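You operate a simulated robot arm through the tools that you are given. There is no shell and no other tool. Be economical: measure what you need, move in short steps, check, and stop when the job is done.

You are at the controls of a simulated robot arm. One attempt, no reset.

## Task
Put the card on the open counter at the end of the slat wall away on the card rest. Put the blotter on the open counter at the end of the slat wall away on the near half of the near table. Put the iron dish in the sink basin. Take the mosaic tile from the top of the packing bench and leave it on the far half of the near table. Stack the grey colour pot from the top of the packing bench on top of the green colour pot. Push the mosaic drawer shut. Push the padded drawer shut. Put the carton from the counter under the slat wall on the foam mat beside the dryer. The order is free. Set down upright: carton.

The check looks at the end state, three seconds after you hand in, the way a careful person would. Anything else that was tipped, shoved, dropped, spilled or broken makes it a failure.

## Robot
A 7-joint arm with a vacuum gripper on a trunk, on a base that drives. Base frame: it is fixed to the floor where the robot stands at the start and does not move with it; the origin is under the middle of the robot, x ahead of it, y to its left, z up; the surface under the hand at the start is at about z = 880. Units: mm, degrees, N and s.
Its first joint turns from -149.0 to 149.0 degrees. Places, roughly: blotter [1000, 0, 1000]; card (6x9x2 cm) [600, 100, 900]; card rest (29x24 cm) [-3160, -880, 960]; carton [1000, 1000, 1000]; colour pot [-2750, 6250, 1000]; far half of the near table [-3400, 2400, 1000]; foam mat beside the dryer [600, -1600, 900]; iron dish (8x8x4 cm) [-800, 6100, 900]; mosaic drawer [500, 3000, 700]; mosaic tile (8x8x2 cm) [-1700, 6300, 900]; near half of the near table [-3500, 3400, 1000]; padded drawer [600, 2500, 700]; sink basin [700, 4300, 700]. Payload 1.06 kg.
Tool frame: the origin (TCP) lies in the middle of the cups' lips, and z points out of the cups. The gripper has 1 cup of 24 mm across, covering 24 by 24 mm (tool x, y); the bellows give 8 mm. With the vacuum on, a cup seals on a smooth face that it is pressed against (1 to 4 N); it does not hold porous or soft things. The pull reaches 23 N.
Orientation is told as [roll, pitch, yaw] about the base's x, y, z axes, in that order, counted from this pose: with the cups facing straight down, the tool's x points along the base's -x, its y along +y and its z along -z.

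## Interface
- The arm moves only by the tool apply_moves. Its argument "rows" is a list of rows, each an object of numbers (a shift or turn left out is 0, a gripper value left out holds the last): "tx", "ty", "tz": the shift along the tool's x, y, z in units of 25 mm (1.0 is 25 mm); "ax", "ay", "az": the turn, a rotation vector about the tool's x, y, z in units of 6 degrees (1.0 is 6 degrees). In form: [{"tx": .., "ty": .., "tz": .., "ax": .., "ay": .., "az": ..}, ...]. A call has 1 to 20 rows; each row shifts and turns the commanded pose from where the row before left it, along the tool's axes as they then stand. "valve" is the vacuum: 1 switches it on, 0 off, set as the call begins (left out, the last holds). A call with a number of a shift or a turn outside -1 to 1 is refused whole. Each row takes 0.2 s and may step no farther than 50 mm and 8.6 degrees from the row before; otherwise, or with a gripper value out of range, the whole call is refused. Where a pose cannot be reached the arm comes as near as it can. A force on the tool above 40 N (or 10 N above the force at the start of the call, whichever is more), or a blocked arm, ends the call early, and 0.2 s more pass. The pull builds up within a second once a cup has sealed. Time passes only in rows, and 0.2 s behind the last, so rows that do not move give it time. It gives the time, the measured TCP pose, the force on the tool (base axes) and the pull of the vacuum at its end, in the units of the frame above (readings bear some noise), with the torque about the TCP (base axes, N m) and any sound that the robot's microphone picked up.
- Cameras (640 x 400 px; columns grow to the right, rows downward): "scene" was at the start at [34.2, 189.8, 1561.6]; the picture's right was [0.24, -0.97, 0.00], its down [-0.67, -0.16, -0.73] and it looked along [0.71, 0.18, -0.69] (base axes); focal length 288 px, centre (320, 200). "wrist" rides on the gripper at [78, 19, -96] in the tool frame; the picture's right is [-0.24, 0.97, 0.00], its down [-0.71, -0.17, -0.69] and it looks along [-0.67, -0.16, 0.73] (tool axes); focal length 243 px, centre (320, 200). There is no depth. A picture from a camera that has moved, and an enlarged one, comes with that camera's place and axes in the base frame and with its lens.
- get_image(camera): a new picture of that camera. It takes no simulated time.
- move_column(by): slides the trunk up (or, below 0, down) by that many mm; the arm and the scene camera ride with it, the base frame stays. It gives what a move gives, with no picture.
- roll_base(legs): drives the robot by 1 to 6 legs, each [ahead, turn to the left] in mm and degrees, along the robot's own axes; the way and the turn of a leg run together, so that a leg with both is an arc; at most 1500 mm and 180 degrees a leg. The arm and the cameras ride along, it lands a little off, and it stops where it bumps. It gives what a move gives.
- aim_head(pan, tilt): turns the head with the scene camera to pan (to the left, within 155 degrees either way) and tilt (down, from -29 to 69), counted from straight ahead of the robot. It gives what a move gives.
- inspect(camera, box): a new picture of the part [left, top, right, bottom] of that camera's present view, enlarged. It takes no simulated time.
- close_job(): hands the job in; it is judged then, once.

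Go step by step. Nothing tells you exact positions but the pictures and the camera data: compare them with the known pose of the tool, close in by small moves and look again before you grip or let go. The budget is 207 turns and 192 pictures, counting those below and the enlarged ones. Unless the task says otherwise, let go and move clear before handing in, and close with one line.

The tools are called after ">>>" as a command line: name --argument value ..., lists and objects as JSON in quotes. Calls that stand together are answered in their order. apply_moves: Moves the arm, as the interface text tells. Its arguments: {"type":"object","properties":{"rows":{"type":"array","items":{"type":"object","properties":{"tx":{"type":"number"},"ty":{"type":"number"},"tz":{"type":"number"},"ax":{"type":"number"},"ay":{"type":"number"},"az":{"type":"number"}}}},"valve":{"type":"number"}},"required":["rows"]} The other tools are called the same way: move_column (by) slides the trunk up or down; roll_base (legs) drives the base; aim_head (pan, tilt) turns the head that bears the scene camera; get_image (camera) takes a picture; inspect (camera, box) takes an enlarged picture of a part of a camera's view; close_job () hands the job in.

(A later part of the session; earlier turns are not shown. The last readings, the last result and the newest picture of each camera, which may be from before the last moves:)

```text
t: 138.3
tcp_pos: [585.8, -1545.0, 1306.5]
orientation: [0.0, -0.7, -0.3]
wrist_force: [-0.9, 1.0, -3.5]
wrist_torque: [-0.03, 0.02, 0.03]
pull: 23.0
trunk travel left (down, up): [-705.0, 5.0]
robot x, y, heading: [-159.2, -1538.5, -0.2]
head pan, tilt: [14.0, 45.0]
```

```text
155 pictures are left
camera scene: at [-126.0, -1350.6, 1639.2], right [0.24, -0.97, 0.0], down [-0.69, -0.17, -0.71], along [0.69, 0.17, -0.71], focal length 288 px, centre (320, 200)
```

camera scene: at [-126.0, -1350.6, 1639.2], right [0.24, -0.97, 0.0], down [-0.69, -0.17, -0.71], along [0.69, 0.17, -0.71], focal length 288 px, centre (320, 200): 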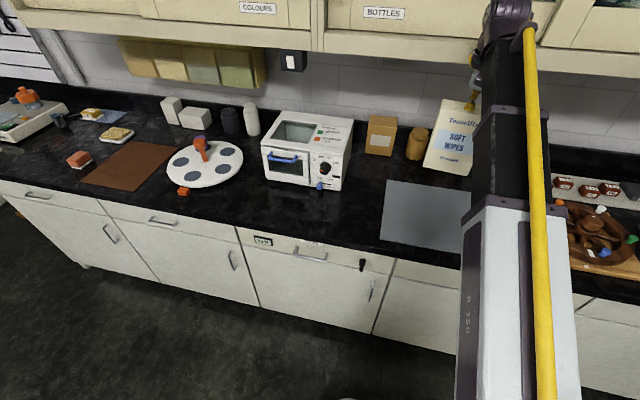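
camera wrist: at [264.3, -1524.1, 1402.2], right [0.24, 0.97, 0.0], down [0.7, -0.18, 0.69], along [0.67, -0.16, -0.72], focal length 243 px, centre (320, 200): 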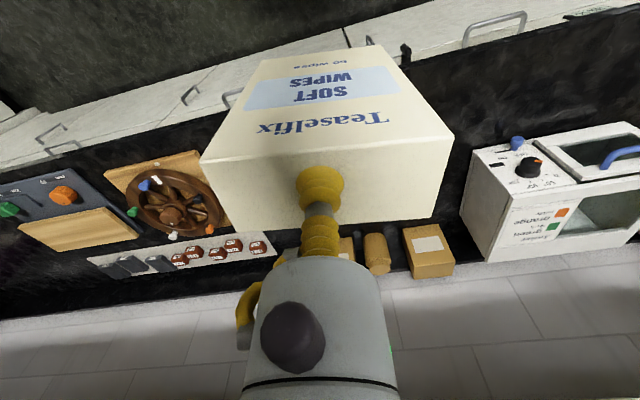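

>>> apply_moves --rows '[{"tz": 1}, {"tz": 1}, {"tz": 1}, {"tz": 1}, {"tz": 1}, {"tz": 1}, {"tz": 1}, {"tz": 1}, {"tz": 0.6}, {}]'

>>> get_image --camera "wrist"

>>> get_image --camera "scene"

```text
t: 140.5
tcp_pos: [589.0, -1544.1, 1090.5]
orientation: [0.0, -0.6, -0.2]
wrist_force: [-0.4, -0.2, -3.0]
wrist_torque: [0.0, 0.02, 0.03]
pull: 22.6
trunk travel left (down, up): [-705.0, 5.0]
robot x, y, heading: [-161.2, -1536.1, -0.0]
head pan, tilt: [14.0, 45.0]
```

```text
154 pictures are left
camera wrist: at [510.5, -1524.9, 1187.1], right [0.24, 0.97, 0.0], down [0.7, -0.17, 0.69], along [0.67, -0.16, -0.72], focal length 243 px, centre (320, 200)
```

wrist: 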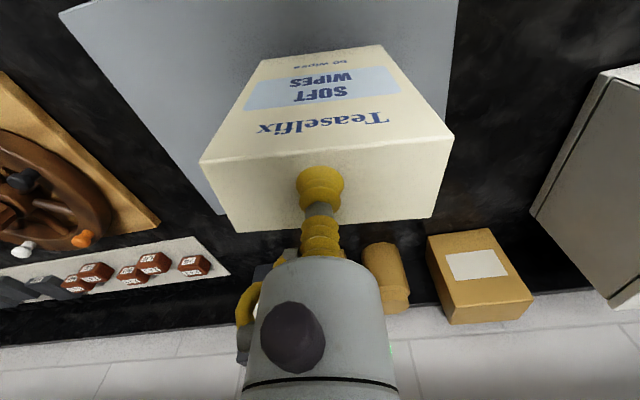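

```text
153 pictures are left
camera scene: at [-125.9, -1350.5, 1639.1], right [0.24, -0.97, 0.0], down [-0.69, -0.17, -0.71], along [0.69, 0.17, -0.71], focal length 288 px, centre (320, 200)
```

scene: 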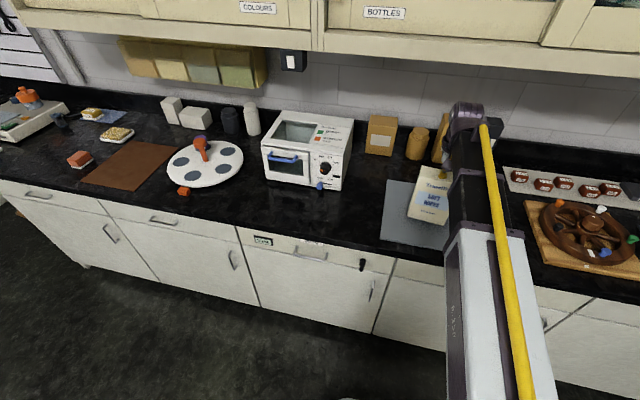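

>>> apply_moves --rows '[{"tz": 0.4}, {"tz": 0.2}, {"tz": 0.2}, {"tz": 0.1}, {}]'

```text
t: 141.7
tcp_pos: [589.5, -1544.7, 1070.8]
orientation: [0.0, -0.7, -0.3]
wrist_force: [2.8, -1.7, 16.3]
wrist_torque: [-0.01, -0.01, 0.01]
pull: 23.1
trunk travel left (down, up): [-705.0, 5.0]
robot x, y, heading: [-161.1, -1538.6, -0.1]
head pan, tilt: [14.0, 45.0]
```

>>> apply_moves --rows '[{"tz": -0.1}, {}, {}, {}]' --valve 0

>>> apply_moves --rows '[{"tz": -0.1}, {"tz": -0.2}, {"tz": -0.5}, {"tz": -1}, {"tz": -1}, {"tz": -1}, {"tz": -1}, {"tz": -1}, {}]'

>>> get_image --camera "wrist"

>>> get_image --camera "scene"

```text
t: 142.7
tcp_pos: [588.7, -1545.5, 1072.1]
orientation: [-0.1, -0.8, -0.3]
wrist_force: [0.0, 0.0, 0.2]
wrist_torque: [-0.01, 0.0, -0.01]
pull: 0.1
trunk travel left (down, up): [-705.0, 5.0]
robot x, y, heading: [-161.4, -1533.5, -0.2]
head pan, tilt: [14.0, 45.0]
```

```text
t: 144.7
tcp_pos: [585.8, -1545.5, 1218.5]
orientation: [0.1, -0.8, -0.3]
wrist_force: [0.3, -0.8, -0.6]
wrist_torque: [-0.01, -0.01, 0.01]
pull: 0.1
trunk travel left (down, up): [-705.0, 5.0]
robot x, y, heading: [-158.8, -1540.7, -0.2]
head pan, tilt: [14.0, 45.0]
```

```text
152 pictures are left
camera wrist: at [507.3, -1525.8, 1313.9], right [0.24, 0.97, 0.0], down [0.7, -0.17, 0.69], along [0.67, -0.16, -0.72], focal length 243 px, centre (320, 200)
```

wrist: 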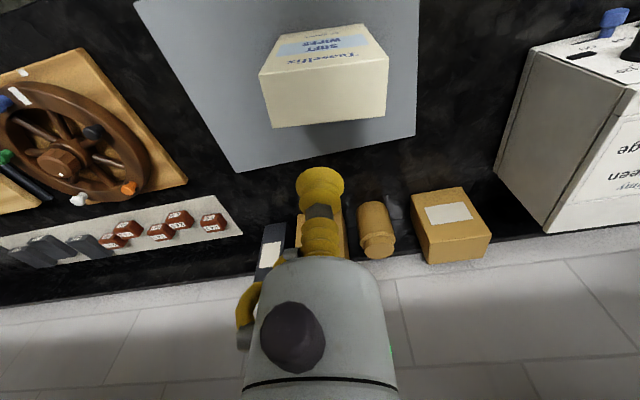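

```text
151 pictures are left
camera scene: at [-126.3, -1350.5, 1639.1], right [0.24, -0.97, 0.0], down [-0.69, -0.17, -0.71], along [0.69, 0.17, -0.71], focal length 288 px, centre (320, 200)
```

scene: 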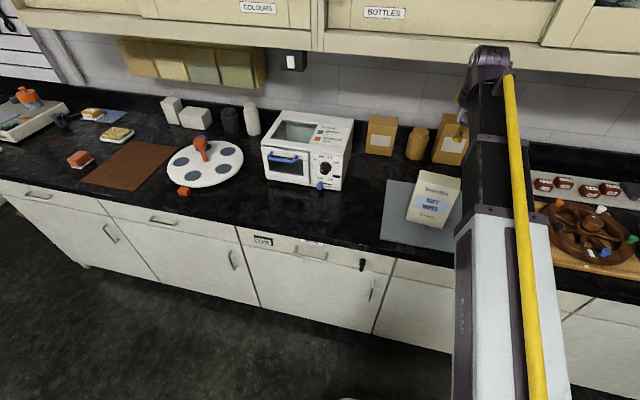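

Carton stands upright on the mat. Back to the blotter.

>>> roll_base --legs '[[0, 90], [830, 0], [830, 0], [0, -90]]'

>>> move_column --by -80

>>> get_image --camera "scene"

>>> get_image --camera "wrist"

```text
t: 160.9
tcp_pos: [564.6, 106.5, 1218.0]
orientation: [0.0, -0.7, -1.8]
wrist_force: [0.5, 0.1, -0.3]
wrist_torque: [0.0, -0.02, -0.02]
pull: 0.0
trunk travel left (down, up): [-705.0, 5.0]
robot x, y, heading: [-178.2, 127.2, -1.5]
head pan, tilt: [14.0, 45.0]
```

```text
t: 162.1
tcp_pos: [565.8, 107.0, 1138.1]
orientation: [-0.1, -0.6, -1.7]
wrist_force: [0.5, 0.0, 0.4]
wrist_torque: [-0.03, 0.01, -0.01]
pull: 0.0
trunk travel left (down, up): [-625.0, 85.0]
robot x, y, heading: [-181.1, 129.1, -1.8]
head pan, tilt: [14.0, 45.0]
```

```text
150 pictures are left
camera scene: at [-141.6, 319.4, 1559.1], right [0.21, -0.98, 0.0], down [-0.69, -0.15, -0.71], along [0.69, 0.15, -0.71], focal length 288 px, centre (320, 200)
```

scene: 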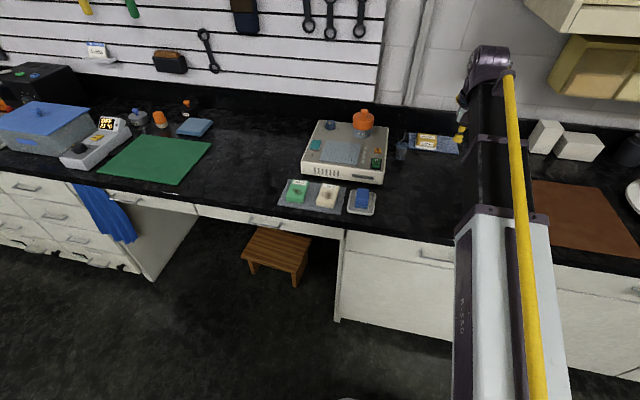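

```text
149 pictures are left
camera wrist: at [487.5, 128.8, 1233.6], right [0.26, 0.96, 0.0], down [0.69, -0.19, 0.69], along [0.67, -0.18, -0.72], focal length 243 px, centre (320, 200)
```

wrist: 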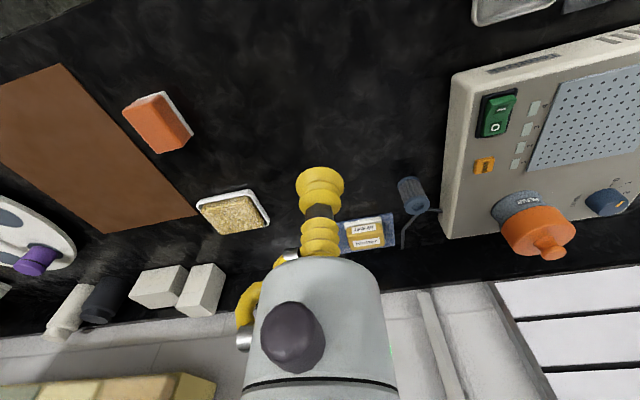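

>>> roll_base --legs '[[200, 0]]'

>>> apply_moves --rows '[{"tz": 1}, {"tz": 1}, {"tz": 1, "ay": 0.1}, {}]'

>>> inspect --camera "wrist" --box '[240, 100, 480, 250]'

```text
t: 163.7
tcp_pos: [766.2, 101.8, 1138.5]
orientation: [0.0, -0.7, -1.6]
wrist_force: [-0.4, -0.1, 0.6]
wrist_torque: [0.01, -0.01, 0.05]
pull: 0.1
trunk travel left (down, up): [-625.0, 85.0]
robot x, y, heading: [17.5, 124.2, -1.6]
head pan, tilt: [14.0, 45.0]
```

```text
t: 164.7
tcp_pos: [766.6, 101.1, 1059.9]
orientation: [0.0, -0.2, -1.7]
wrist_force: [0.1, -0.3, 0.3]
wrist_torque: [0.0, -0.02, -0.01]
pull: 0.0
trunk travel left (down, up): [-625.0, 85.0]
robot x, y, heading: [19.0, 125.7, -1.5]
head pan, tilt: [14.0, 45.0]
```

```text
2.67 times, centred on (360, 175) of wrist
camera zoom: at [689.9, 123.2, 1158.1], right [0.26, 0.96, 0.0], down [0.7, -0.19, 0.69], along [0.66, -0.18, -0.73], focal length 647 px, centre (213, 267)
```

zoom: 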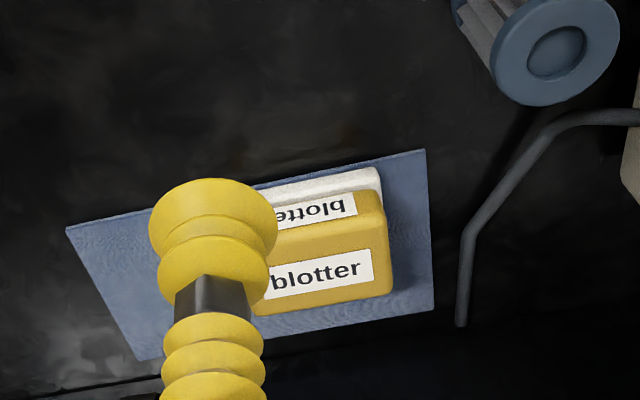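

>>> apply_moves --rows '[{"tx": -1, "ty": 0.2}, {"tx": -1, "ty": 0.2}, {"tx": -1, "ty": 0.2}, {"tx": -1, "ty": 0.17}, {"tx": -1, "tz": 0.5}, {"tx": -0.7, "tz": 1}, {"tz": 0.5}, {}]'

>>> inspect --camera "wrist" --box '[200, 75, 440, 225]'

```text
t: 166.5
tcp_pos: [910.4, 116.4, 1012.8]
orientation: [0.0, -0.1, -1.7]
wrist_force: [-0.8, 0.3, -0.8]
wrist_torque: [0.02, 0.0, -0.02]
pull: 0.1
trunk travel left (down, up): [-625.0, 85.0]
robot x, y, heading: [19.8, 122.2, -1.6]
head pan, tilt: [14.0, 45.0]
```

```text
2.67 times, centred on (320, 150) of wrist
camera zoom: at [832.8, 138.5, 1109.2], right [0.26, 0.96, 0.0], down [0.7, -0.19, 0.69], along [0.66, -0.18, -0.73], focal length 647 px, centre (320, 333)
```

zoom: 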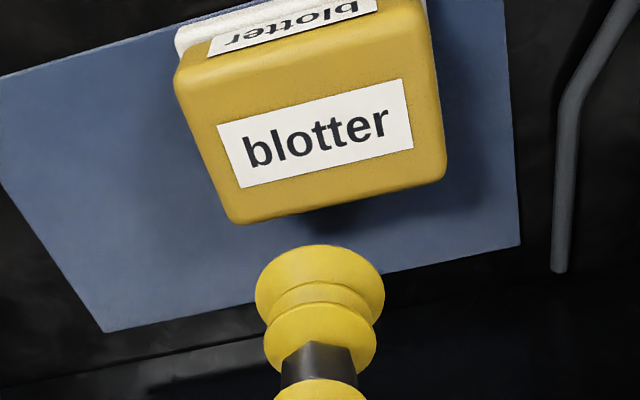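

>>> apply_moves --rows '[{"tx": -0.25, "ty": -0.12, "tz": 1}, {"tz": 1}, {"tz": 0.4}, {"tz": 0.2}, {"tz": 0.2}, {}]' --valve 1

>>> inspect --camera "wrist" --box '[200, 75, 440, 225]'

```text
t: 167.9
tcp_pos: [917.8, 113.1, 941.7]
orientation: [-0.1, -0.1, -1.6]
wrist_force: [-0.1, 0.6, 0.6]
wrist_torque: [0.02, 0.02, 0.0]
pull: 0.1
trunk travel left (down, up): [-625.0, 85.0]
robot x, y, heading: [19.6, 123.3, -1.6]
head pan, tilt: [14.0, 45.0]
```

```text
2.67 times, centred on (320, 150) of wrist
camera zoom: at [839.4, 135.6, 1038.9], right [0.26, 0.96, 0.0], down [0.7, -0.19, 0.69], along [0.66, -0.18, -0.73], focal length 647 px, centre (320, 333)
```

zoom: 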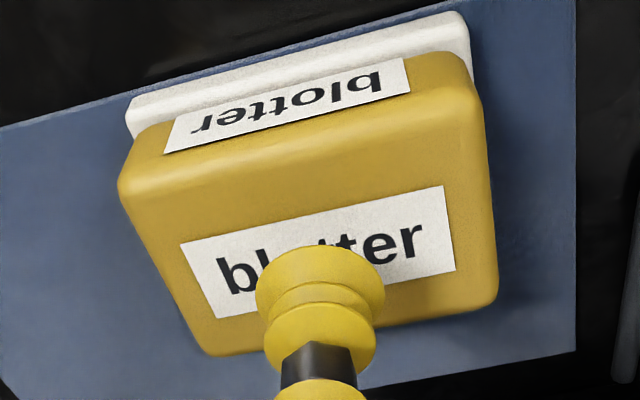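

>>> apply_moves --rows '[{"tz": 0.2}, {"tz": 0.2}, {"tz": 0.15}, {}]'

```text
t: 168.9
tcp_pos: [915.6, 114.0, 929.2]
orientation: [0.0, -0.1, -1.6]
wrist_force: [-0.4, 0.0, -0.9]
wrist_torque: [0.05, 0.0, -0.02]
pull: 0.0
trunk travel left (down, up): [-625.0, 85.0]
robot x, y, heading: [17.0, 124.6, -1.6]
head pan, tilt: [14.0, 45.0]
```

>>> apply_moves --rows '[{"tz": 0.1}, {"tz": 0.1}, {"tz": 0.1}, {"tz": 0.1}, {}]'

```text
t: 170.1
tcp_pos: [916.3, 113.4, 921.2]
orientation: [0.0, -0.2, -1.7]
wrist_force: [4.0, 0.8, 16.5]
wrist_torque: [-0.01, 0.04, 0.0]
pull: 23.0
trunk travel left (down, up): [-625.0, 85.0]
robot x, y, heading: [18.0, 123.7, -1.6]
head pan, tilt: [14.0, 45.0]
```

Blotter sealed. Lifting and retracting.

>>> apply_moves --rows '[{"tz": -0.3}, {"tz": -0.8}, {"tz": -0.8}, {"tz": -0.8}, {"tz": -0.8}, {"tz": -0.8}, {"tz": -0.8, "tx": 0.5}, {"tz": -0.8, "tx": 0.5}, {"tz": -0.8, "tx": 0.5}, {"tz": -0.8, "tx": 0.8}, {"tz": -0.8, "tx": 0.8}, {"tx": 0.8}, {"tx": 0.8}, {"tx": 0.8}, {"tx": 0.8}, {}]'

>>> get_image --camera "wrist"

```text
t: 173.5
tcp_pos: [759.2, 117.6, 1125.1]
orientation: [0.0, -0.1, -1.5]
wrist_force: [-0.7, -0.3, -1.6]
wrist_torque: [-0.03, 0.0, 0.0]
pull: 23.1
trunk travel left (down, up): [-625.0, 85.0]
robot x, y, heading: [20.8, 127.7, -1.4]
head pan, tilt: [14.0, 45.0]
```

```text
145 pictures are left
camera wrist: at [681.3, 139.9, 1221.9], right [0.26, 0.96, 0.0], down [0.7, -0.19, 0.69], along [0.66, -0.18, -0.73], focal length 243 px, centre (320, 200)
```

wrist: 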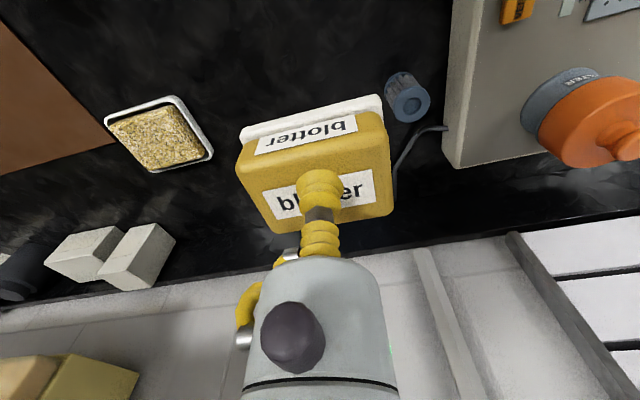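

>>> roll_base --legs '[[-150, 0], [0, 91.5], [1100, 0], [1080, 0], [0, 68], [1000, 0]]'

>>> aim_head --pan 14 --tilt 35

>>> get_image --camera "scene"

```text
t: 196.8
tcp_pos: [-1710.8, 2939.6, 1125.9]
orientation: [0.0, -0.1, 158.3]
wrist_force: [0.5, 0.9, -0.7]
wrist_torque: [0.01, 0.01, 0.0]
pull: 23.2
trunk travel left (down, up): [-625.0, 85.0]
robot x, y, heading: [-1018.8, 2681.9, 158.3]
head pan, tilt: [14.0, 45.0]
```

```text
t: 197.5
tcp_pos: [-1710.5, 2939.6, 1125.5]
orientation: [0.0, -0.1, 158.3]
wrist_force: [0.4, -0.2, -1.2]
wrist_torque: [0.03, -0.02, 0.0]
pull: 23.0
trunk travel left (down, up): [-625.0, 85.0]
robot x, y, heading: [-1018.0, 2682.8, 158.4]
head pan, tilt: [14.0, 35.0]
```

```text
144 pictures are left
camera scene: at [-1128.8, 2516.0, 1573.9], right [0.13, 0.99, 0.0], down [0.57, -0.08, -0.82], along [-0.81, 0.11, -0.57], focal length 288 px, centre (320, 200)
```

scene: 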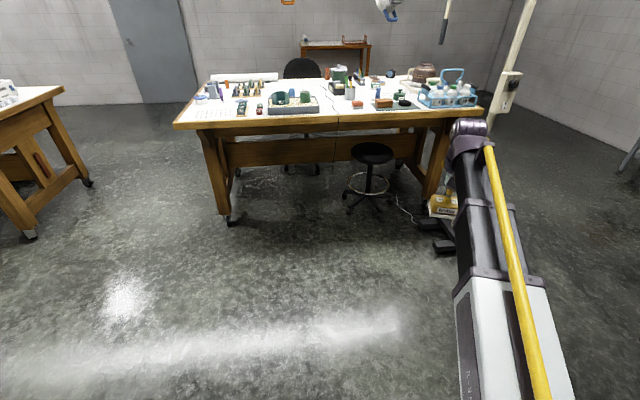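

>>> inspect --camera "scene" --box '[160, 50, 500, 150]'

```text
1.88 times, centred on (330, 100) of scene
camera zoom: at [-1128.8, 2516.0, 1573.9], right [0.13, 0.99, 0.0], down [0.57, -0.08, -0.82], along [-0.81, 0.11, -0.57], focal length 542 px, centre (301, 388)
```

zoom: 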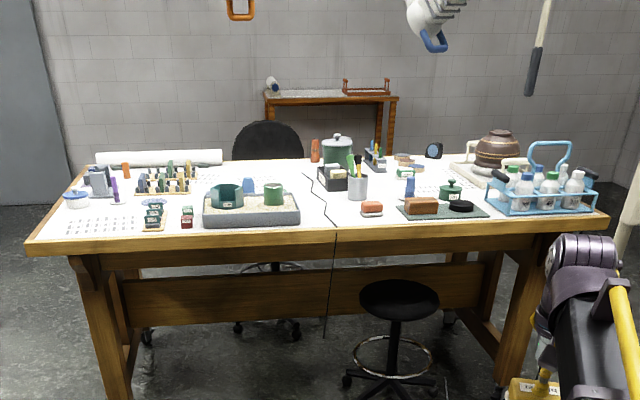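

>>> roll_base --legs '[[1250, 0], [0, 15]]'

>>> get_image --camera "scene"

>>> get_image --camera "wrist"

```text
t: 204.6
tcp_pos: [-2887.6, 3195.5, 1125.3]
orientation: [0.0, -0.1, 173.6]
wrist_force: [-0.4, 0.2, -1.5]
wrist_torque: [-0.02, 0.02, -0.02]
pull: 23.1
trunk travel left (down, up): [-625.0, 85.0]
robot x, y, heading: [-2154.3, 3129.1, 173.6]
head pan, tilt: [14.0, 35.0]
```

```text
142 pictures are left
camera scene: at [-2215.2, 2939.7, 1573.9], right [-0.13, 0.99, 0.0], down [0.57, 0.08, -0.82], along [-0.81, -0.11, -0.57], focal length 288 px, centre (320, 200)
```

scene: 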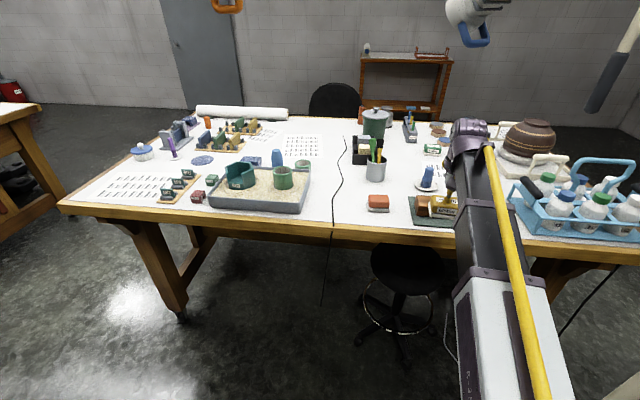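

```text
141 pictures are left
camera wrist: at [-2810.9, 3168.3, 1221.8], right [-0.34, -0.94, 0.0], down [-0.68, 0.25, 0.69], along [-0.64, 0.23, -0.73], focal length 243 px, centre (320, 200)
```

wrist: 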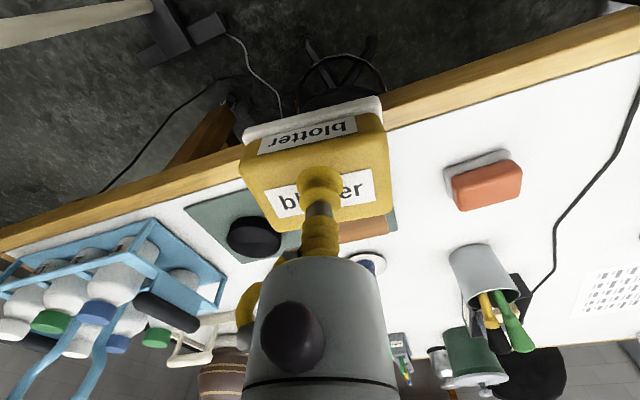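

>>> apply_moves --rows '[{"tz": -1, "ty": 0.5}, {"tz": -1, "ty": 0.5}, {"ty": 1}, {"ty": 1}, {"ty": 1}, {}]'

>>> roll_base --legs '[[230, 0]]'

>>> get_image --camera "wrist"

>>> get_image --camera "scene"

```text
t: 206.0
tcp_pos: [-2900.4, 3095.5, 1175.3]
orientation: [0.0, -0.1, 173.5]
wrist_force: [-0.5, -0.2, -0.1]
wrist_torque: [0.0, -0.03, -0.01]
pull: 23.0
trunk travel left (down, up): [-625.0, 85.0]
robot x, y, heading: [-2152.5, 3124.6, 173.6]
head pan, tilt: [14.0, 35.0]
```

```text
t: 207.7
tcp_pos: [-3127.9, 3121.9, 1176.0]
orientation: [0.0, -0.1, 173.4]
wrist_force: [-1.2, -0.4, -0.4]
wrist_torque: [0.01, -0.02, 0.01]
pull: 23.2
trunk travel left (down, up): [-625.0, 85.0]
robot x, y, heading: [-2383.0, 3149.3, 173.3]
head pan, tilt: [14.0, 35.0]
```

```text
140 pictures are left
camera wrist: at [-3051.5, 3095.3, 1272.8], right [-0.34, -0.94, 0.0], down [-0.68, 0.25, 0.69], along [-0.64, 0.24, -0.73], focal length 243 px, centre (320, 200)
```

wrist: 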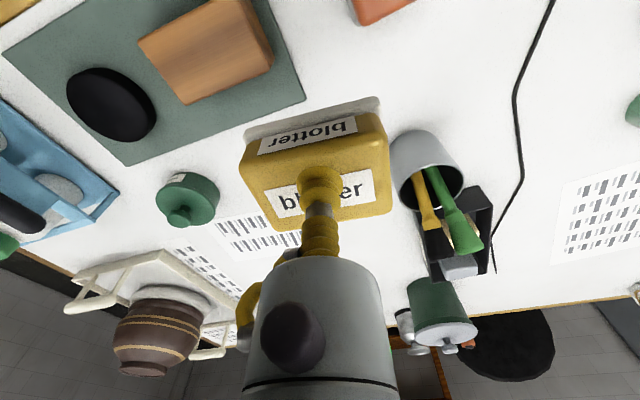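

```text
139 pictures are left
camera scene: at [-2443.5, 2965.4, 1573.9], right [-0.13, 0.99, 0.0], down [0.57, 0.08, -0.82], along [-0.81, -0.11, -0.57], focal length 288 px, centre (320, 200)
```

scene: 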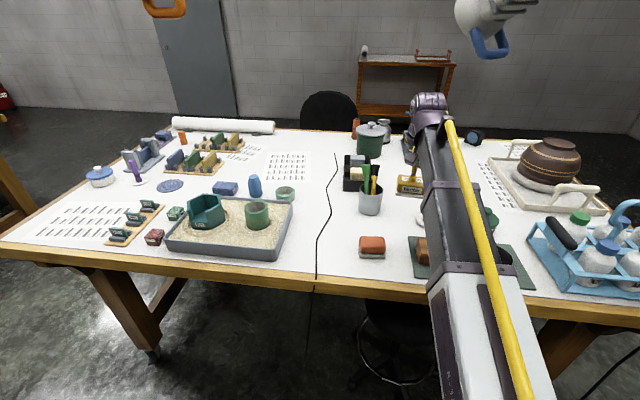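

>>> apply_moves --rows '[{"az": -0.55}, {"az": -0.53}, {"tx": -1, "ty": 0.56}, {"tx": -1}, {"tx": -0.7}, {"tz": 1}, {"tz": 1}, {"tz": 1}, {"tz": 1}, {"tz": 1}, {}]'

>>> get_image --camera "wrist"

>>> inspect --camera "scene" --box '[330, 130, 490, 290]'

```text
t: 210.1
tcp_pos: [-3194.0, 3108.4, 1051.7]
orientation: [0.0, -0.2, -180.0]
wrist_force: [0.3, 0.1, -1.0]
wrist_torque: [0.01, -0.05, -0.02]
pull: 22.9
trunk travel left (down, up): [-625.0, 85.0]
robot x, y, heading: [-2381.4, 3153.6, 173.7]
head pan, tilt: [14.0, 35.0]
```

```text
138 pictures are left
camera wrist: at [-3115.7, 3090.6, 1147.8], right [-0.24, -0.97, 0.0], down [-0.71, 0.17, 0.69], along [-0.67, 0.16, -0.73], focal length 243 px, centre (320, 200)
```

wrist: 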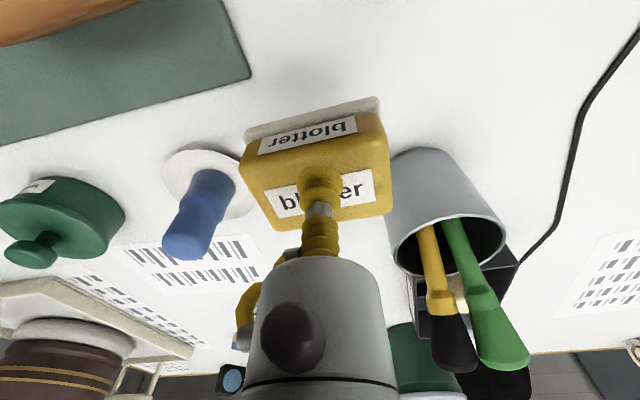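

```text
2.50 times, centred on (410, 210) of scene
camera zoom: at [-2443.5, 2965.4, 1573.9], right [-0.13, 0.99, 0.0], down [0.57, 0.08, -0.82], along [-0.81, -0.11, -0.57], focal length 720 px, centre (95, 175)
```

zoom: 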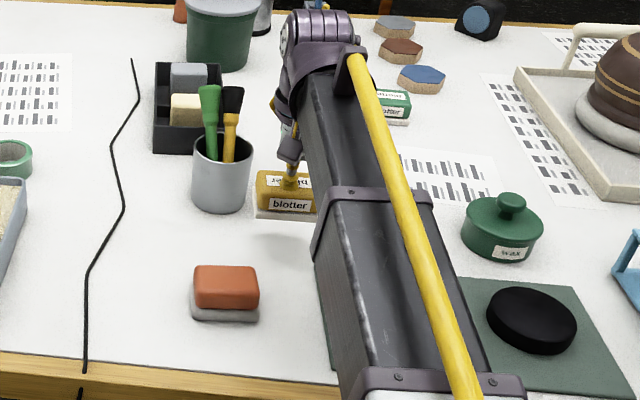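

>>> apply_moves --rows '[{"tx": 0.5, "ty": 0.15}, {"tz": 1}, {"tz": 0.4}, {"tz": 0.2}, {}]'

>>> get_image --camera "wrist"

```text
t: 211.3
tcp_pos: [-3182.4, 3105.0, 1012.4]
orientation: [0.1, -0.1, -180.0]
wrist_force: [-0.1, -0.4, -1.2]
wrist_torque: [-0.02, -0.01, 0.06]
pull: 22.9
trunk travel left (down, up): [-625.0, 85.0]
robot x, y, heading: [-2381.6, 3149.2, 173.5]
head pan, tilt: [14.0, 35.0]
```

```text
136 pictures are left
camera wrist: at [-3104.0, 3086.6, 1108.4], right [-0.24, -0.97, 0.0], down [-0.71, 0.17, 0.69], along [-0.67, 0.16, -0.73], focal length 243 px, centre (320, 200)
```

wrist: 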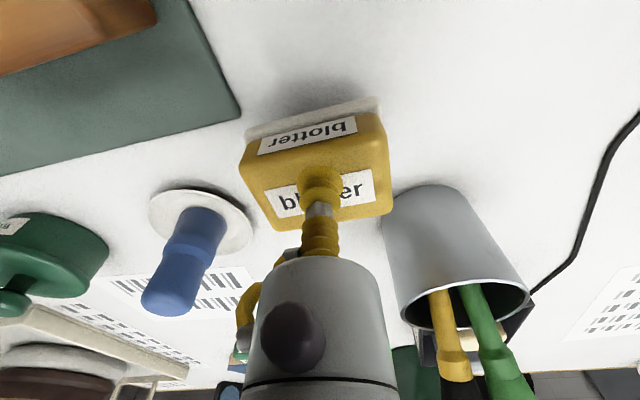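

>>> apply_moves --rows '[{"tz": 0.2}, {"tz": 0.15}, {"tz": 0.1}, {"tz": 0.1}, {}]'

```text
t: 212.5
tcp_pos: [-3183.0, 3103.9, 997.2]
orientation: [0.0, 0.0, -180.0]
wrist_force: [0.4, 0.7, -0.3]
wrist_torque: [-0.03, -0.03, -0.01]
pull: 23.0
trunk travel left (down, up): [-625.0, 85.0]
robot x, y, heading: [-2380.8, 3153.7, 173.6]
head pan, tilt: [14.0, 35.0]
```

>>> apply_moves --rows '[{"tz": 0.1}, {"tz": 0.1}, {"tz": 0.1}, {}]'

```text
t: 213.5
tcp_pos: [-3182.9, 3103.3, 991.0]
orientation: [0.0, -0.1, -180.0]
wrist_force: [-1.3, 0.0, 1.8]
wrist_torque: [0.01, 0.01, 0.0]
pull: 22.9
trunk travel left (down, up): [-625.0, 85.0]
robot x, y, heading: [-2379.9, 3152.3, 173.7]
head pan, tilt: [14.0, 35.0]
```

>>> apply_moves --rows '[{"tz": 0.1}, {}]'

>>> apply_moves --rows '[{}, {}, {}, {}]' --valve 0

>>> apply_moves --rows '[{"tz": -0.2}, {"tz": -0.4}, {"tz": -0.8}, {"tz": -0.8}, {"tz": -1}, {"tz": -1}, {"tz": -1}, {"tz": -1}]'

>>> get_image --camera "wrist"

```text
t: 214.1
tcp_pos: [-3182.7, 3102.8, 989.2]
orientation: [0.0, -0.1, -180.0]
wrist_force: [-6.0, -0.2, 16.0]
wrist_torque: [0.01, -0.02, -0.02]
pull: 22.5
trunk travel left (down, up): [-625.0, 85.0]
robot x, y, heading: [-2379.4, 3151.8, 173.6]
head pan, tilt: [14.0, 35.0]
```

```text
t: 215.1
tcp_pos: [-3182.2, 3103.0, 987.2]
orientation: [0.0, -0.1, -180.0]
wrist_force: [0.2, 0.8, 0.8]
wrist_torque: [-0.02, 0.04, 0.01]
pull: 0.3
trunk travel left (down, up): [-625.0, 85.0]
robot x, y, heading: [-2380.5, 3150.3, 173.5]
head pan, tilt: [14.0, 35.0]
```

```text
t: 216.9
tcp_pos: [-3182.3, 3104.7, 1141.6]
orientation: [0.1, -0.1, -180.0]
wrist_force: [0.5, -0.4, -0.5]
wrist_torque: [-0.01, 0.01, 0.0]
pull: 0.0
trunk travel left (down, up): [-625.0, 85.0]
robot x, y, heading: [-2379.4, 3148.6, 173.5]
head pan, tilt: [14.0, 35.0]
```

```text
135 pictures are left
camera wrist: at [-3104.1, 3086.3, 1238.4], right [-0.24, -0.97, 0.0], down [-0.71, 0.17, 0.69], along [-0.67, 0.16, -0.73], focal length 243 px, centre (320, 200)
```

wrist: 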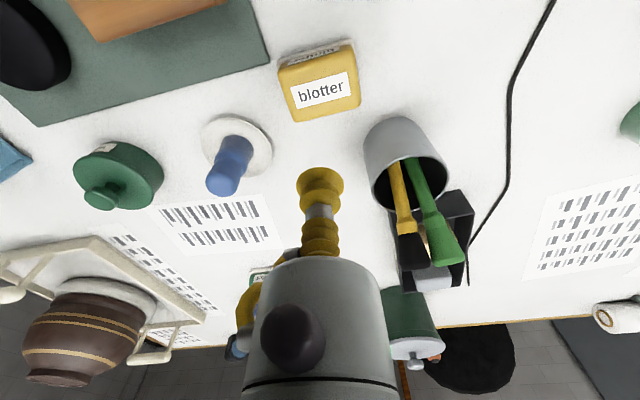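

Blotter is down. Heading to the packing bench.

>>> apply_moves --rows '[{"tx": 0.6, "tz": -0.2}, {"tx": 0.8}, {"tx": 0.8}, {"tx": 0.8, "az": 0.5}, {"az": 0.58}]'

>>> roll_base --legs '[[-450, 0], [0, -82], [1300, 0]]'

>>> get_image --camera "scene"

```text
t: 218.1
tcp_pos: [-3108.5, 3104.6, 1146.1]
orientation: [0.0, 0.0, 173.5]
wrist_force: [-0.6, 0.1, 0.5]
wrist_torque: [-0.03, 0.01, -0.02]
pull: 0.0
trunk travel left (down, up): [-625.0, 85.0]
robot x, y, heading: [-2381.6, 3151.8, 173.9]
head pan, tilt: [14.0, 35.0]
```

```text
t: 230.5
tcp_pos: [-2135.5, 5114.5, 1147.6]
orientation: [0.0, 0.0, 92.1]
wrist_force: [0.6, -0.4, 0.7]
wrist_torque: [0.01, 0.03, 0.02]
pull: 0.1
trunk travel left (down, up): [-625.0, 85.0]
robot x, y, heading: [-1980.8, 4401.6, 92.2]
head pan, tilt: [14.0, 35.0]
```

```text
134 pictures are left
camera scene: at [-2174.1, 4435.2, 1573.9], right [0.96, 0.28, 0.0], down [0.16, -0.55, -0.82], along [-0.23, 0.79, -0.57], focal length 288 px, centre (320, 200)
```

scene: 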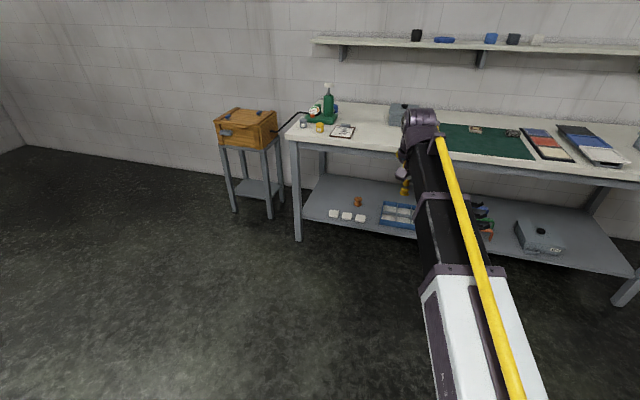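

>>> inspect --camera "scene" --box '[270, 70, 430, 170]'

>>> inspect --camera "scene" --box '[400, 20, 640, 170]'

>>> inspect --camera "scene" --box '[300, 170, 620, 270]'

```text
4.00 times, centred on (350, 120) of scene
camera zoom: at [-2174.1, 4435.2, 1573.9], right [0.96, 0.28, 0.0], down [0.16, -0.55, -0.82], along [-0.23, 0.79, -0.57], focal length 1153 px, centre (200, 520)
```

zoom: 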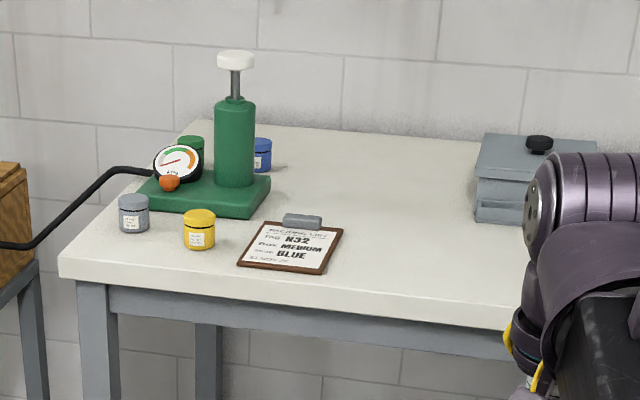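

```text
2.67 times, centred on (520, 95) of scene
camera zoom: at [-2174.1, 4435.2, 1573.9], right [0.96, 0.28, 0.0], down [0.16, -0.55, -0.82], along [-0.23, 0.79, -0.57], focal length 768 px, centre (-213, 480)
```

zoom: 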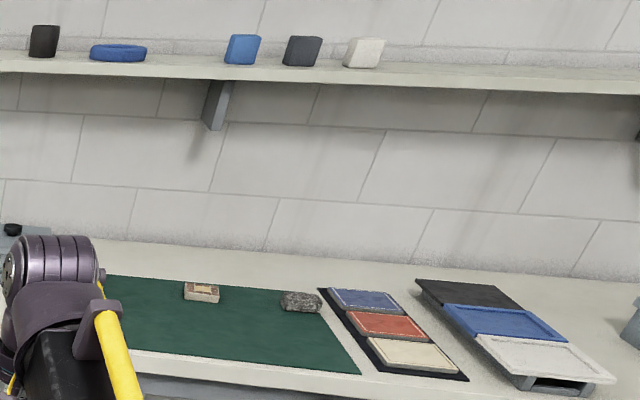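

```text
2.00 times, centred on (460, 220) of scene
camera zoom: at [-2174.1, 4435.2, 1573.9], right [0.96, 0.28, 0.0], down [0.16, -0.55, -0.82], along [-0.23, 0.79, -0.57], focal length 576 px, centre (40, 160)
```

zoom: 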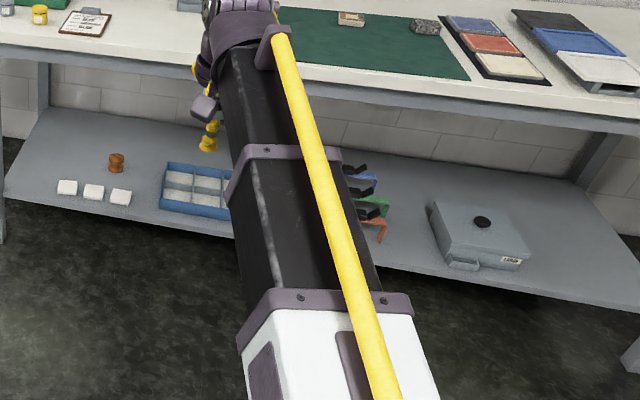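

>>> roll_base --legs '[[0, 37], [1150, 0], [0, -38]]'

>>> get_image --camera "scene"

>>> get_image --camera "wrist"

```text
t: 239.9
tcp_pos: [-2815.0, 6018.0, 1147.2]
orientation: [0.0, -0.1, 89.2]
wrist_force: [0.0, 0.0, -1.2]
wrist_torque: [-0.03, -0.02, 0.01]
pull: 0.0
trunk travel left (down, up): [-625.0, 85.0]
robot x, y, heading: [-2697.3, 5298.6, 89.2]
head pan, tilt: [14.0, 35.0]
```

```text
130 pictures are left
camera scene: at [-2888.4, 5341.7, 1574.0], right [0.97, 0.23, 0.0], down [0.13, -0.56, -0.82], along [-0.19, 0.8, -0.57], focal length 288 px, centre (320, 200)
```

scene: 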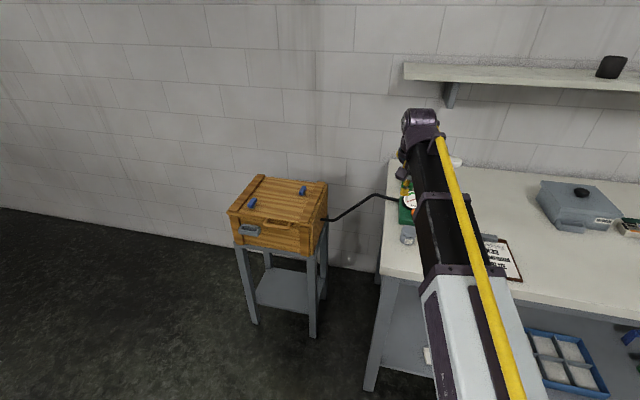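

```text
129 pictures are left
camera wrist: at [-2834.8, 5941.3, 1243.1], right [-0.97, 0.25, 0.0], down [0.18, 0.7, 0.69], along [0.17, 0.66, -0.73], focal length 243 px, centre (320, 200)
```

wrist: 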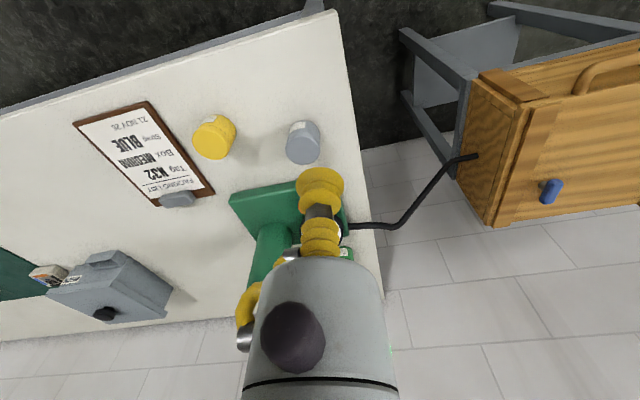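

>>> roll_base --legs '[[225, 0]]'

>>> get_image --camera "wrist"

>>> get_image --camera "scene"

```text
t: 241.6
tcp_pos: [-2813.2, 6253.8, 1147.0]
orientation: [0.0, 0.1, 89.4]
wrist_force: [0.6, -0.3, -0.5]
wrist_torque: [0.0, 0.02, -0.04]
pull: 0.0
trunk travel left (down, up): [-625.0, 85.0]
robot x, y, heading: [-2696.0, 5530.0, 89.4]
head pan, tilt: [14.0, 35.0]
```

```text
128 pictures are left
camera wrist: at [-2833.5, 6176.3, 1243.0], right [-0.97, 0.25, 0.0], down [0.18, 0.7, 0.69], along [0.17, 0.67, -0.73], focal length 243 px, centre (320, 200)
```

wrist: 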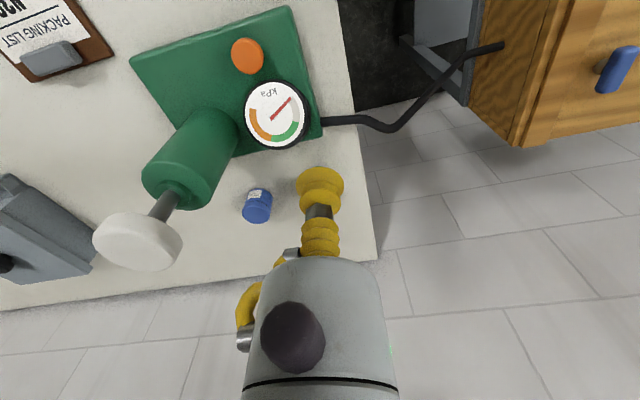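

```text
127 pictures are left
camera scene: at [-2886.1, 5576.6, 1573.9], right [0.97, 0.23, 0.0], down [0.13, -0.56, -0.82], along [-0.19, 0.8, -0.57], focal length 288 px, centre (320, 200)
```

scene: 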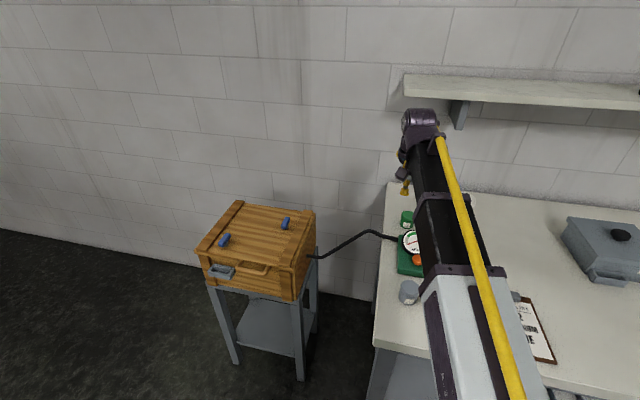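

>>> apply_moves --rows '[{"tx": 1, "ty": -0.4}, {"tx": 1, "ty": -0.4}, {"tx": 1, "ty": -0.4, "tz": 0.5}, {"tx": 1, "ty": -0.4, "tz": 1}, {"tx": 1, "tz": 1}, {"tx": 0.8, "tz": 1}, {"tz": 0.7}, {}]'

>>> get_image --camera "wrist"

```text
t: 243.4
tcp_pos: [-2776.3, 6108.3, 1039.6]
orientation: [0.0, -0.1, 89.3]
wrist_force: [0.3, -0.3, -0.2]
wrist_torque: [0.0, -0.01, -0.02]
pull: 0.0
trunk travel left (down, up): [-625.0, 85.0]
robot x, y, heading: [-2697.8, 5531.7, 89.2]
head pan, tilt: [14.0, 35.0]
```

```text
126 pictures are left
camera wrist: at [-2795.4, 6031.2, 1137.2], right [-0.97, 0.25, 0.0], down [0.18, 0.7, 0.69], along [0.17, 0.67, -0.73], focal length 243 px, centre (320, 200)
```

wrist: 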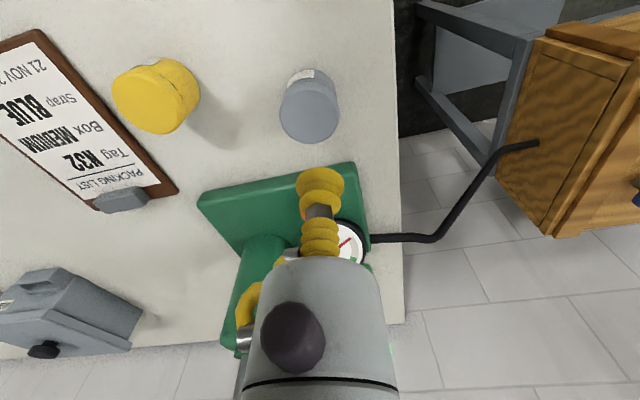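

>>> apply_moves --rows '[{"ty": -0.33, "tz": 1}, {"tz": 1}, {"tz": 0.6}, {}]' --valve 1

>>> get_image --camera "wrist"

```text
t: 244.4
tcp_pos: [-2767.8, 6108.0, 975.5]
orientation: [0.0, -0.1, 89.3]
wrist_force: [-0.4, -0.4, -0.4]
wrist_torque: [-0.01, 0.03, 0.02]
pull: 0.0
trunk travel left (down, up): [-625.0, 85.0]
robot x, y, heading: [-2695.1, 5533.6, 89.4]
head pan, tilt: [14.0, 35.0]
```

```text
125 pictures are left
camera wrist: at [-2786.2, 6031.3, 1072.0], right [-0.97, 0.25, 0.0], down [0.18, 0.7, 0.69], along [0.17, 0.67, -0.73], focal length 243 px, centre (320, 200)
```

wrist: 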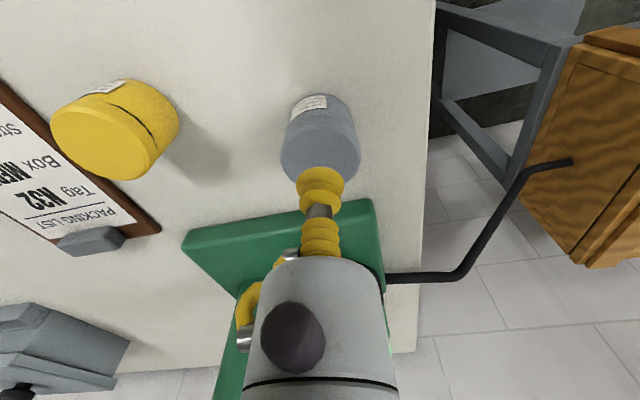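

>>> apply_moves --rows '[{"tz": 0.5}, {"tz": 0.2}, {"tz": 0.15}, {"tz": 0.1}, {}]'

```text
t: 245.6
tcp_pos: [-2768.9, 6108.3, 952.6]
orientation: [0.1, -0.1, 89.3]
wrist_force: [-0.7, -0.3, -0.2]
wrist_torque: [0.01, 0.02, -0.01]
pull: 23.1
trunk travel left (down, up): [-625.0, 85.0]
robot x, y, heading: [-2693.1, 5532.4, 89.4]
head pan, tilt: [14.0, 35.0]
```

>>> apply_moves --rows '[{"tz": -0.3}, {"tz": -0.8}, {"tz": -1}, {"tz": -1}, {"tz": -1}, {"tz": -1}, {"tz": -0.7}, {"tx": -1}, {"tx": -1}, {"tx": -1}, {"tx": -1}, {"tx": -1}, {"tx": -1}, {"tx": -1}, {"tx": -1}, {"tx": -0.5}, {}]'

>>> get_image --camera "wrist"

>>> inspect --camera "scene" --box '[350, 150, 510, 310]'

```text
t: 249.2
tcp_pos: [-2765.9, 6321.0, 1097.7]
orientation: [0.0, -0.1, 89.3]
wrist_force: [0.4, -0.4, -0.2]
wrist_torque: [0.02, 0.0, 0.01]
pull: 23.2
trunk travel left (down, up): [-625.0, 85.0]
robot x, y, heading: [-2693.9, 5534.5, 89.3]
head pan, tilt: [14.0, 35.0]
```

```text
124 pictures are left
camera wrist: at [-2784.8, 6244.0, 1194.9], right [-0.97, 0.25, 0.0], down [0.18, 0.7, 0.69], along [0.17, 0.67, -0.73], focal length 243 px, centre (320, 200)
```

wrist: 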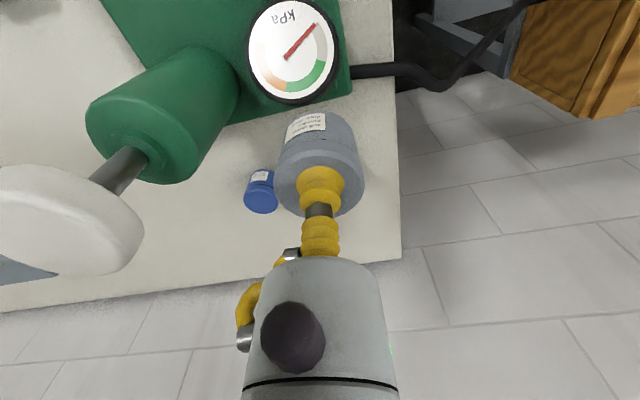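

```text
2.50 times, centred on (430, 230) of scene
camera zoom: at [-2886.0, 5576.5, 1573.9], right [0.97, 0.23, 0.0], down [0.13, -0.56, -0.82], along [-0.19, 0.8, -0.57], focal length 720 px, centre (45, 125)
```

zoom: 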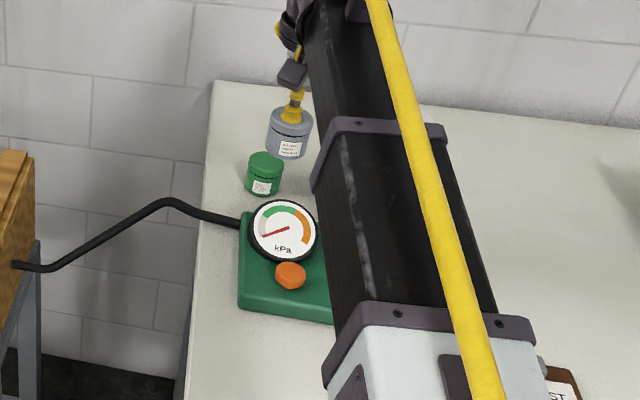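

>>> apply_moves --rows '[{"ty": 1}, {"ty": 1}, {"ty": 1}, {"ty": 0.4}, {}]'

>>> inspect --camera "wrist" --box '[160, 100, 400, 250]'

>>> inspect --camera "scene" --box '[350, 150, 510, 310]'

```text
t: 250.4
tcp_pos: [-2849.4, 6320.1, 1097.8]
orientation: [0.0, -0.2, 89.4]
wrist_force: [0.0, 1.0, -2.0]
wrist_torque: [-0.02, 0.01, 0.02]
pull: 23.8
trunk travel left (down, up): [-625.0, 85.0]
robot x, y, heading: [-2692.8, 5532.7, 89.1]
head pan, tilt: [14.0, 35.0]
```

```text
2.67 times, centred on (280, 175) of wrist
camera zoom: at [-2868.6, 6244.7, 1194.8], right [-0.97, 0.25, 0.0], down [0.18, 0.7, 0.69], along [0.17, 0.67, -0.73], focal length 647 px, centre (427, 267)
```

zoom: 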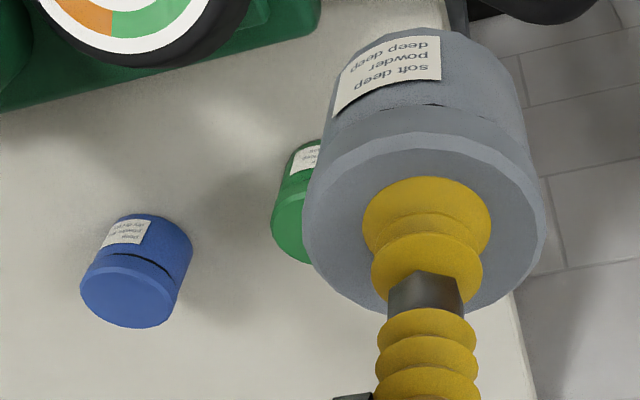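

```text
2.50 times, centred on (430, 230) of scene
camera zoom: at [-2886.0, 5576.5, 1573.9], right [0.97, 0.23, 0.0], down [0.13, -0.56, -0.82], along [-0.19, 0.8, -0.57], focal length 720 px, centre (45, 125)
```

zoom: 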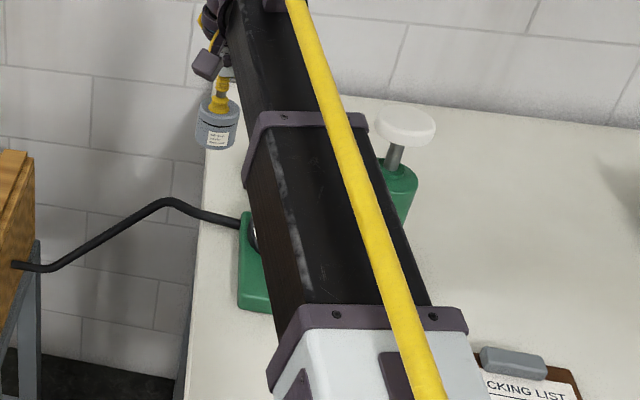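

>>> apply_moves --rows '[{"ty": -1}, {"ty": -1}, {"ty": -1, "tx": -0.5}, {"ty": -0.26, "tx": -0.9}, {"tx": -1}, {"tx": -1}, {"tx": -0.96}, {"tz": 1}, {"tz": 1}, {"tz": 0.6}, {}]'

>>> inspect --camera "scene" --box '[350, 150, 510, 310]'

>>> get_image --camera "wrist"

```text
t: 252.8
tcp_pos: [-2768.5, 6431.3, 1031.6]
orientation: [-0.1, -0.1, 89.3]
wrist_force: [-0.1, 0.0, -1.1]
wrist_torque: [-0.03, 0.01, -0.02]
pull: 22.8
trunk travel left (down, up): [-625.0, 85.0]
robot x, y, heading: [-2693.1, 5532.8, 89.5]
head pan, tilt: [14.0, 35.0]
```

```text
2.50 times, centred on (430, 230) of scene
camera zoom: at [-2886.0, 5576.6, 1573.9], right [0.97, 0.23, 0.0], down [0.13, -0.56, -0.82], along [-0.19, 0.8, -0.57], focal length 720 px, centre (45, 125)
```

zoom: 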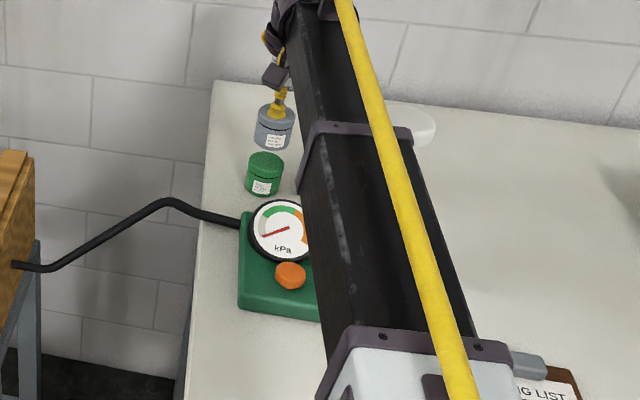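

```text
119 pictures are left
camera wrist: at [-2787.5, 6353.1, 1128.0], right [-0.97, 0.25, 0.0], down [0.18, 0.7, 0.69], along [0.17, 0.67, -0.73], focal length 243 px, centre (320, 200)
```

wrist: 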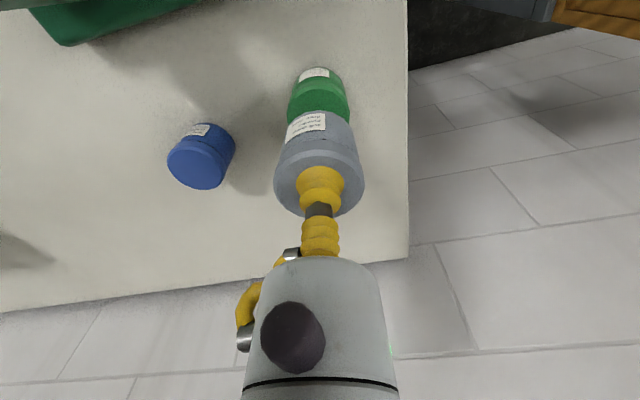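

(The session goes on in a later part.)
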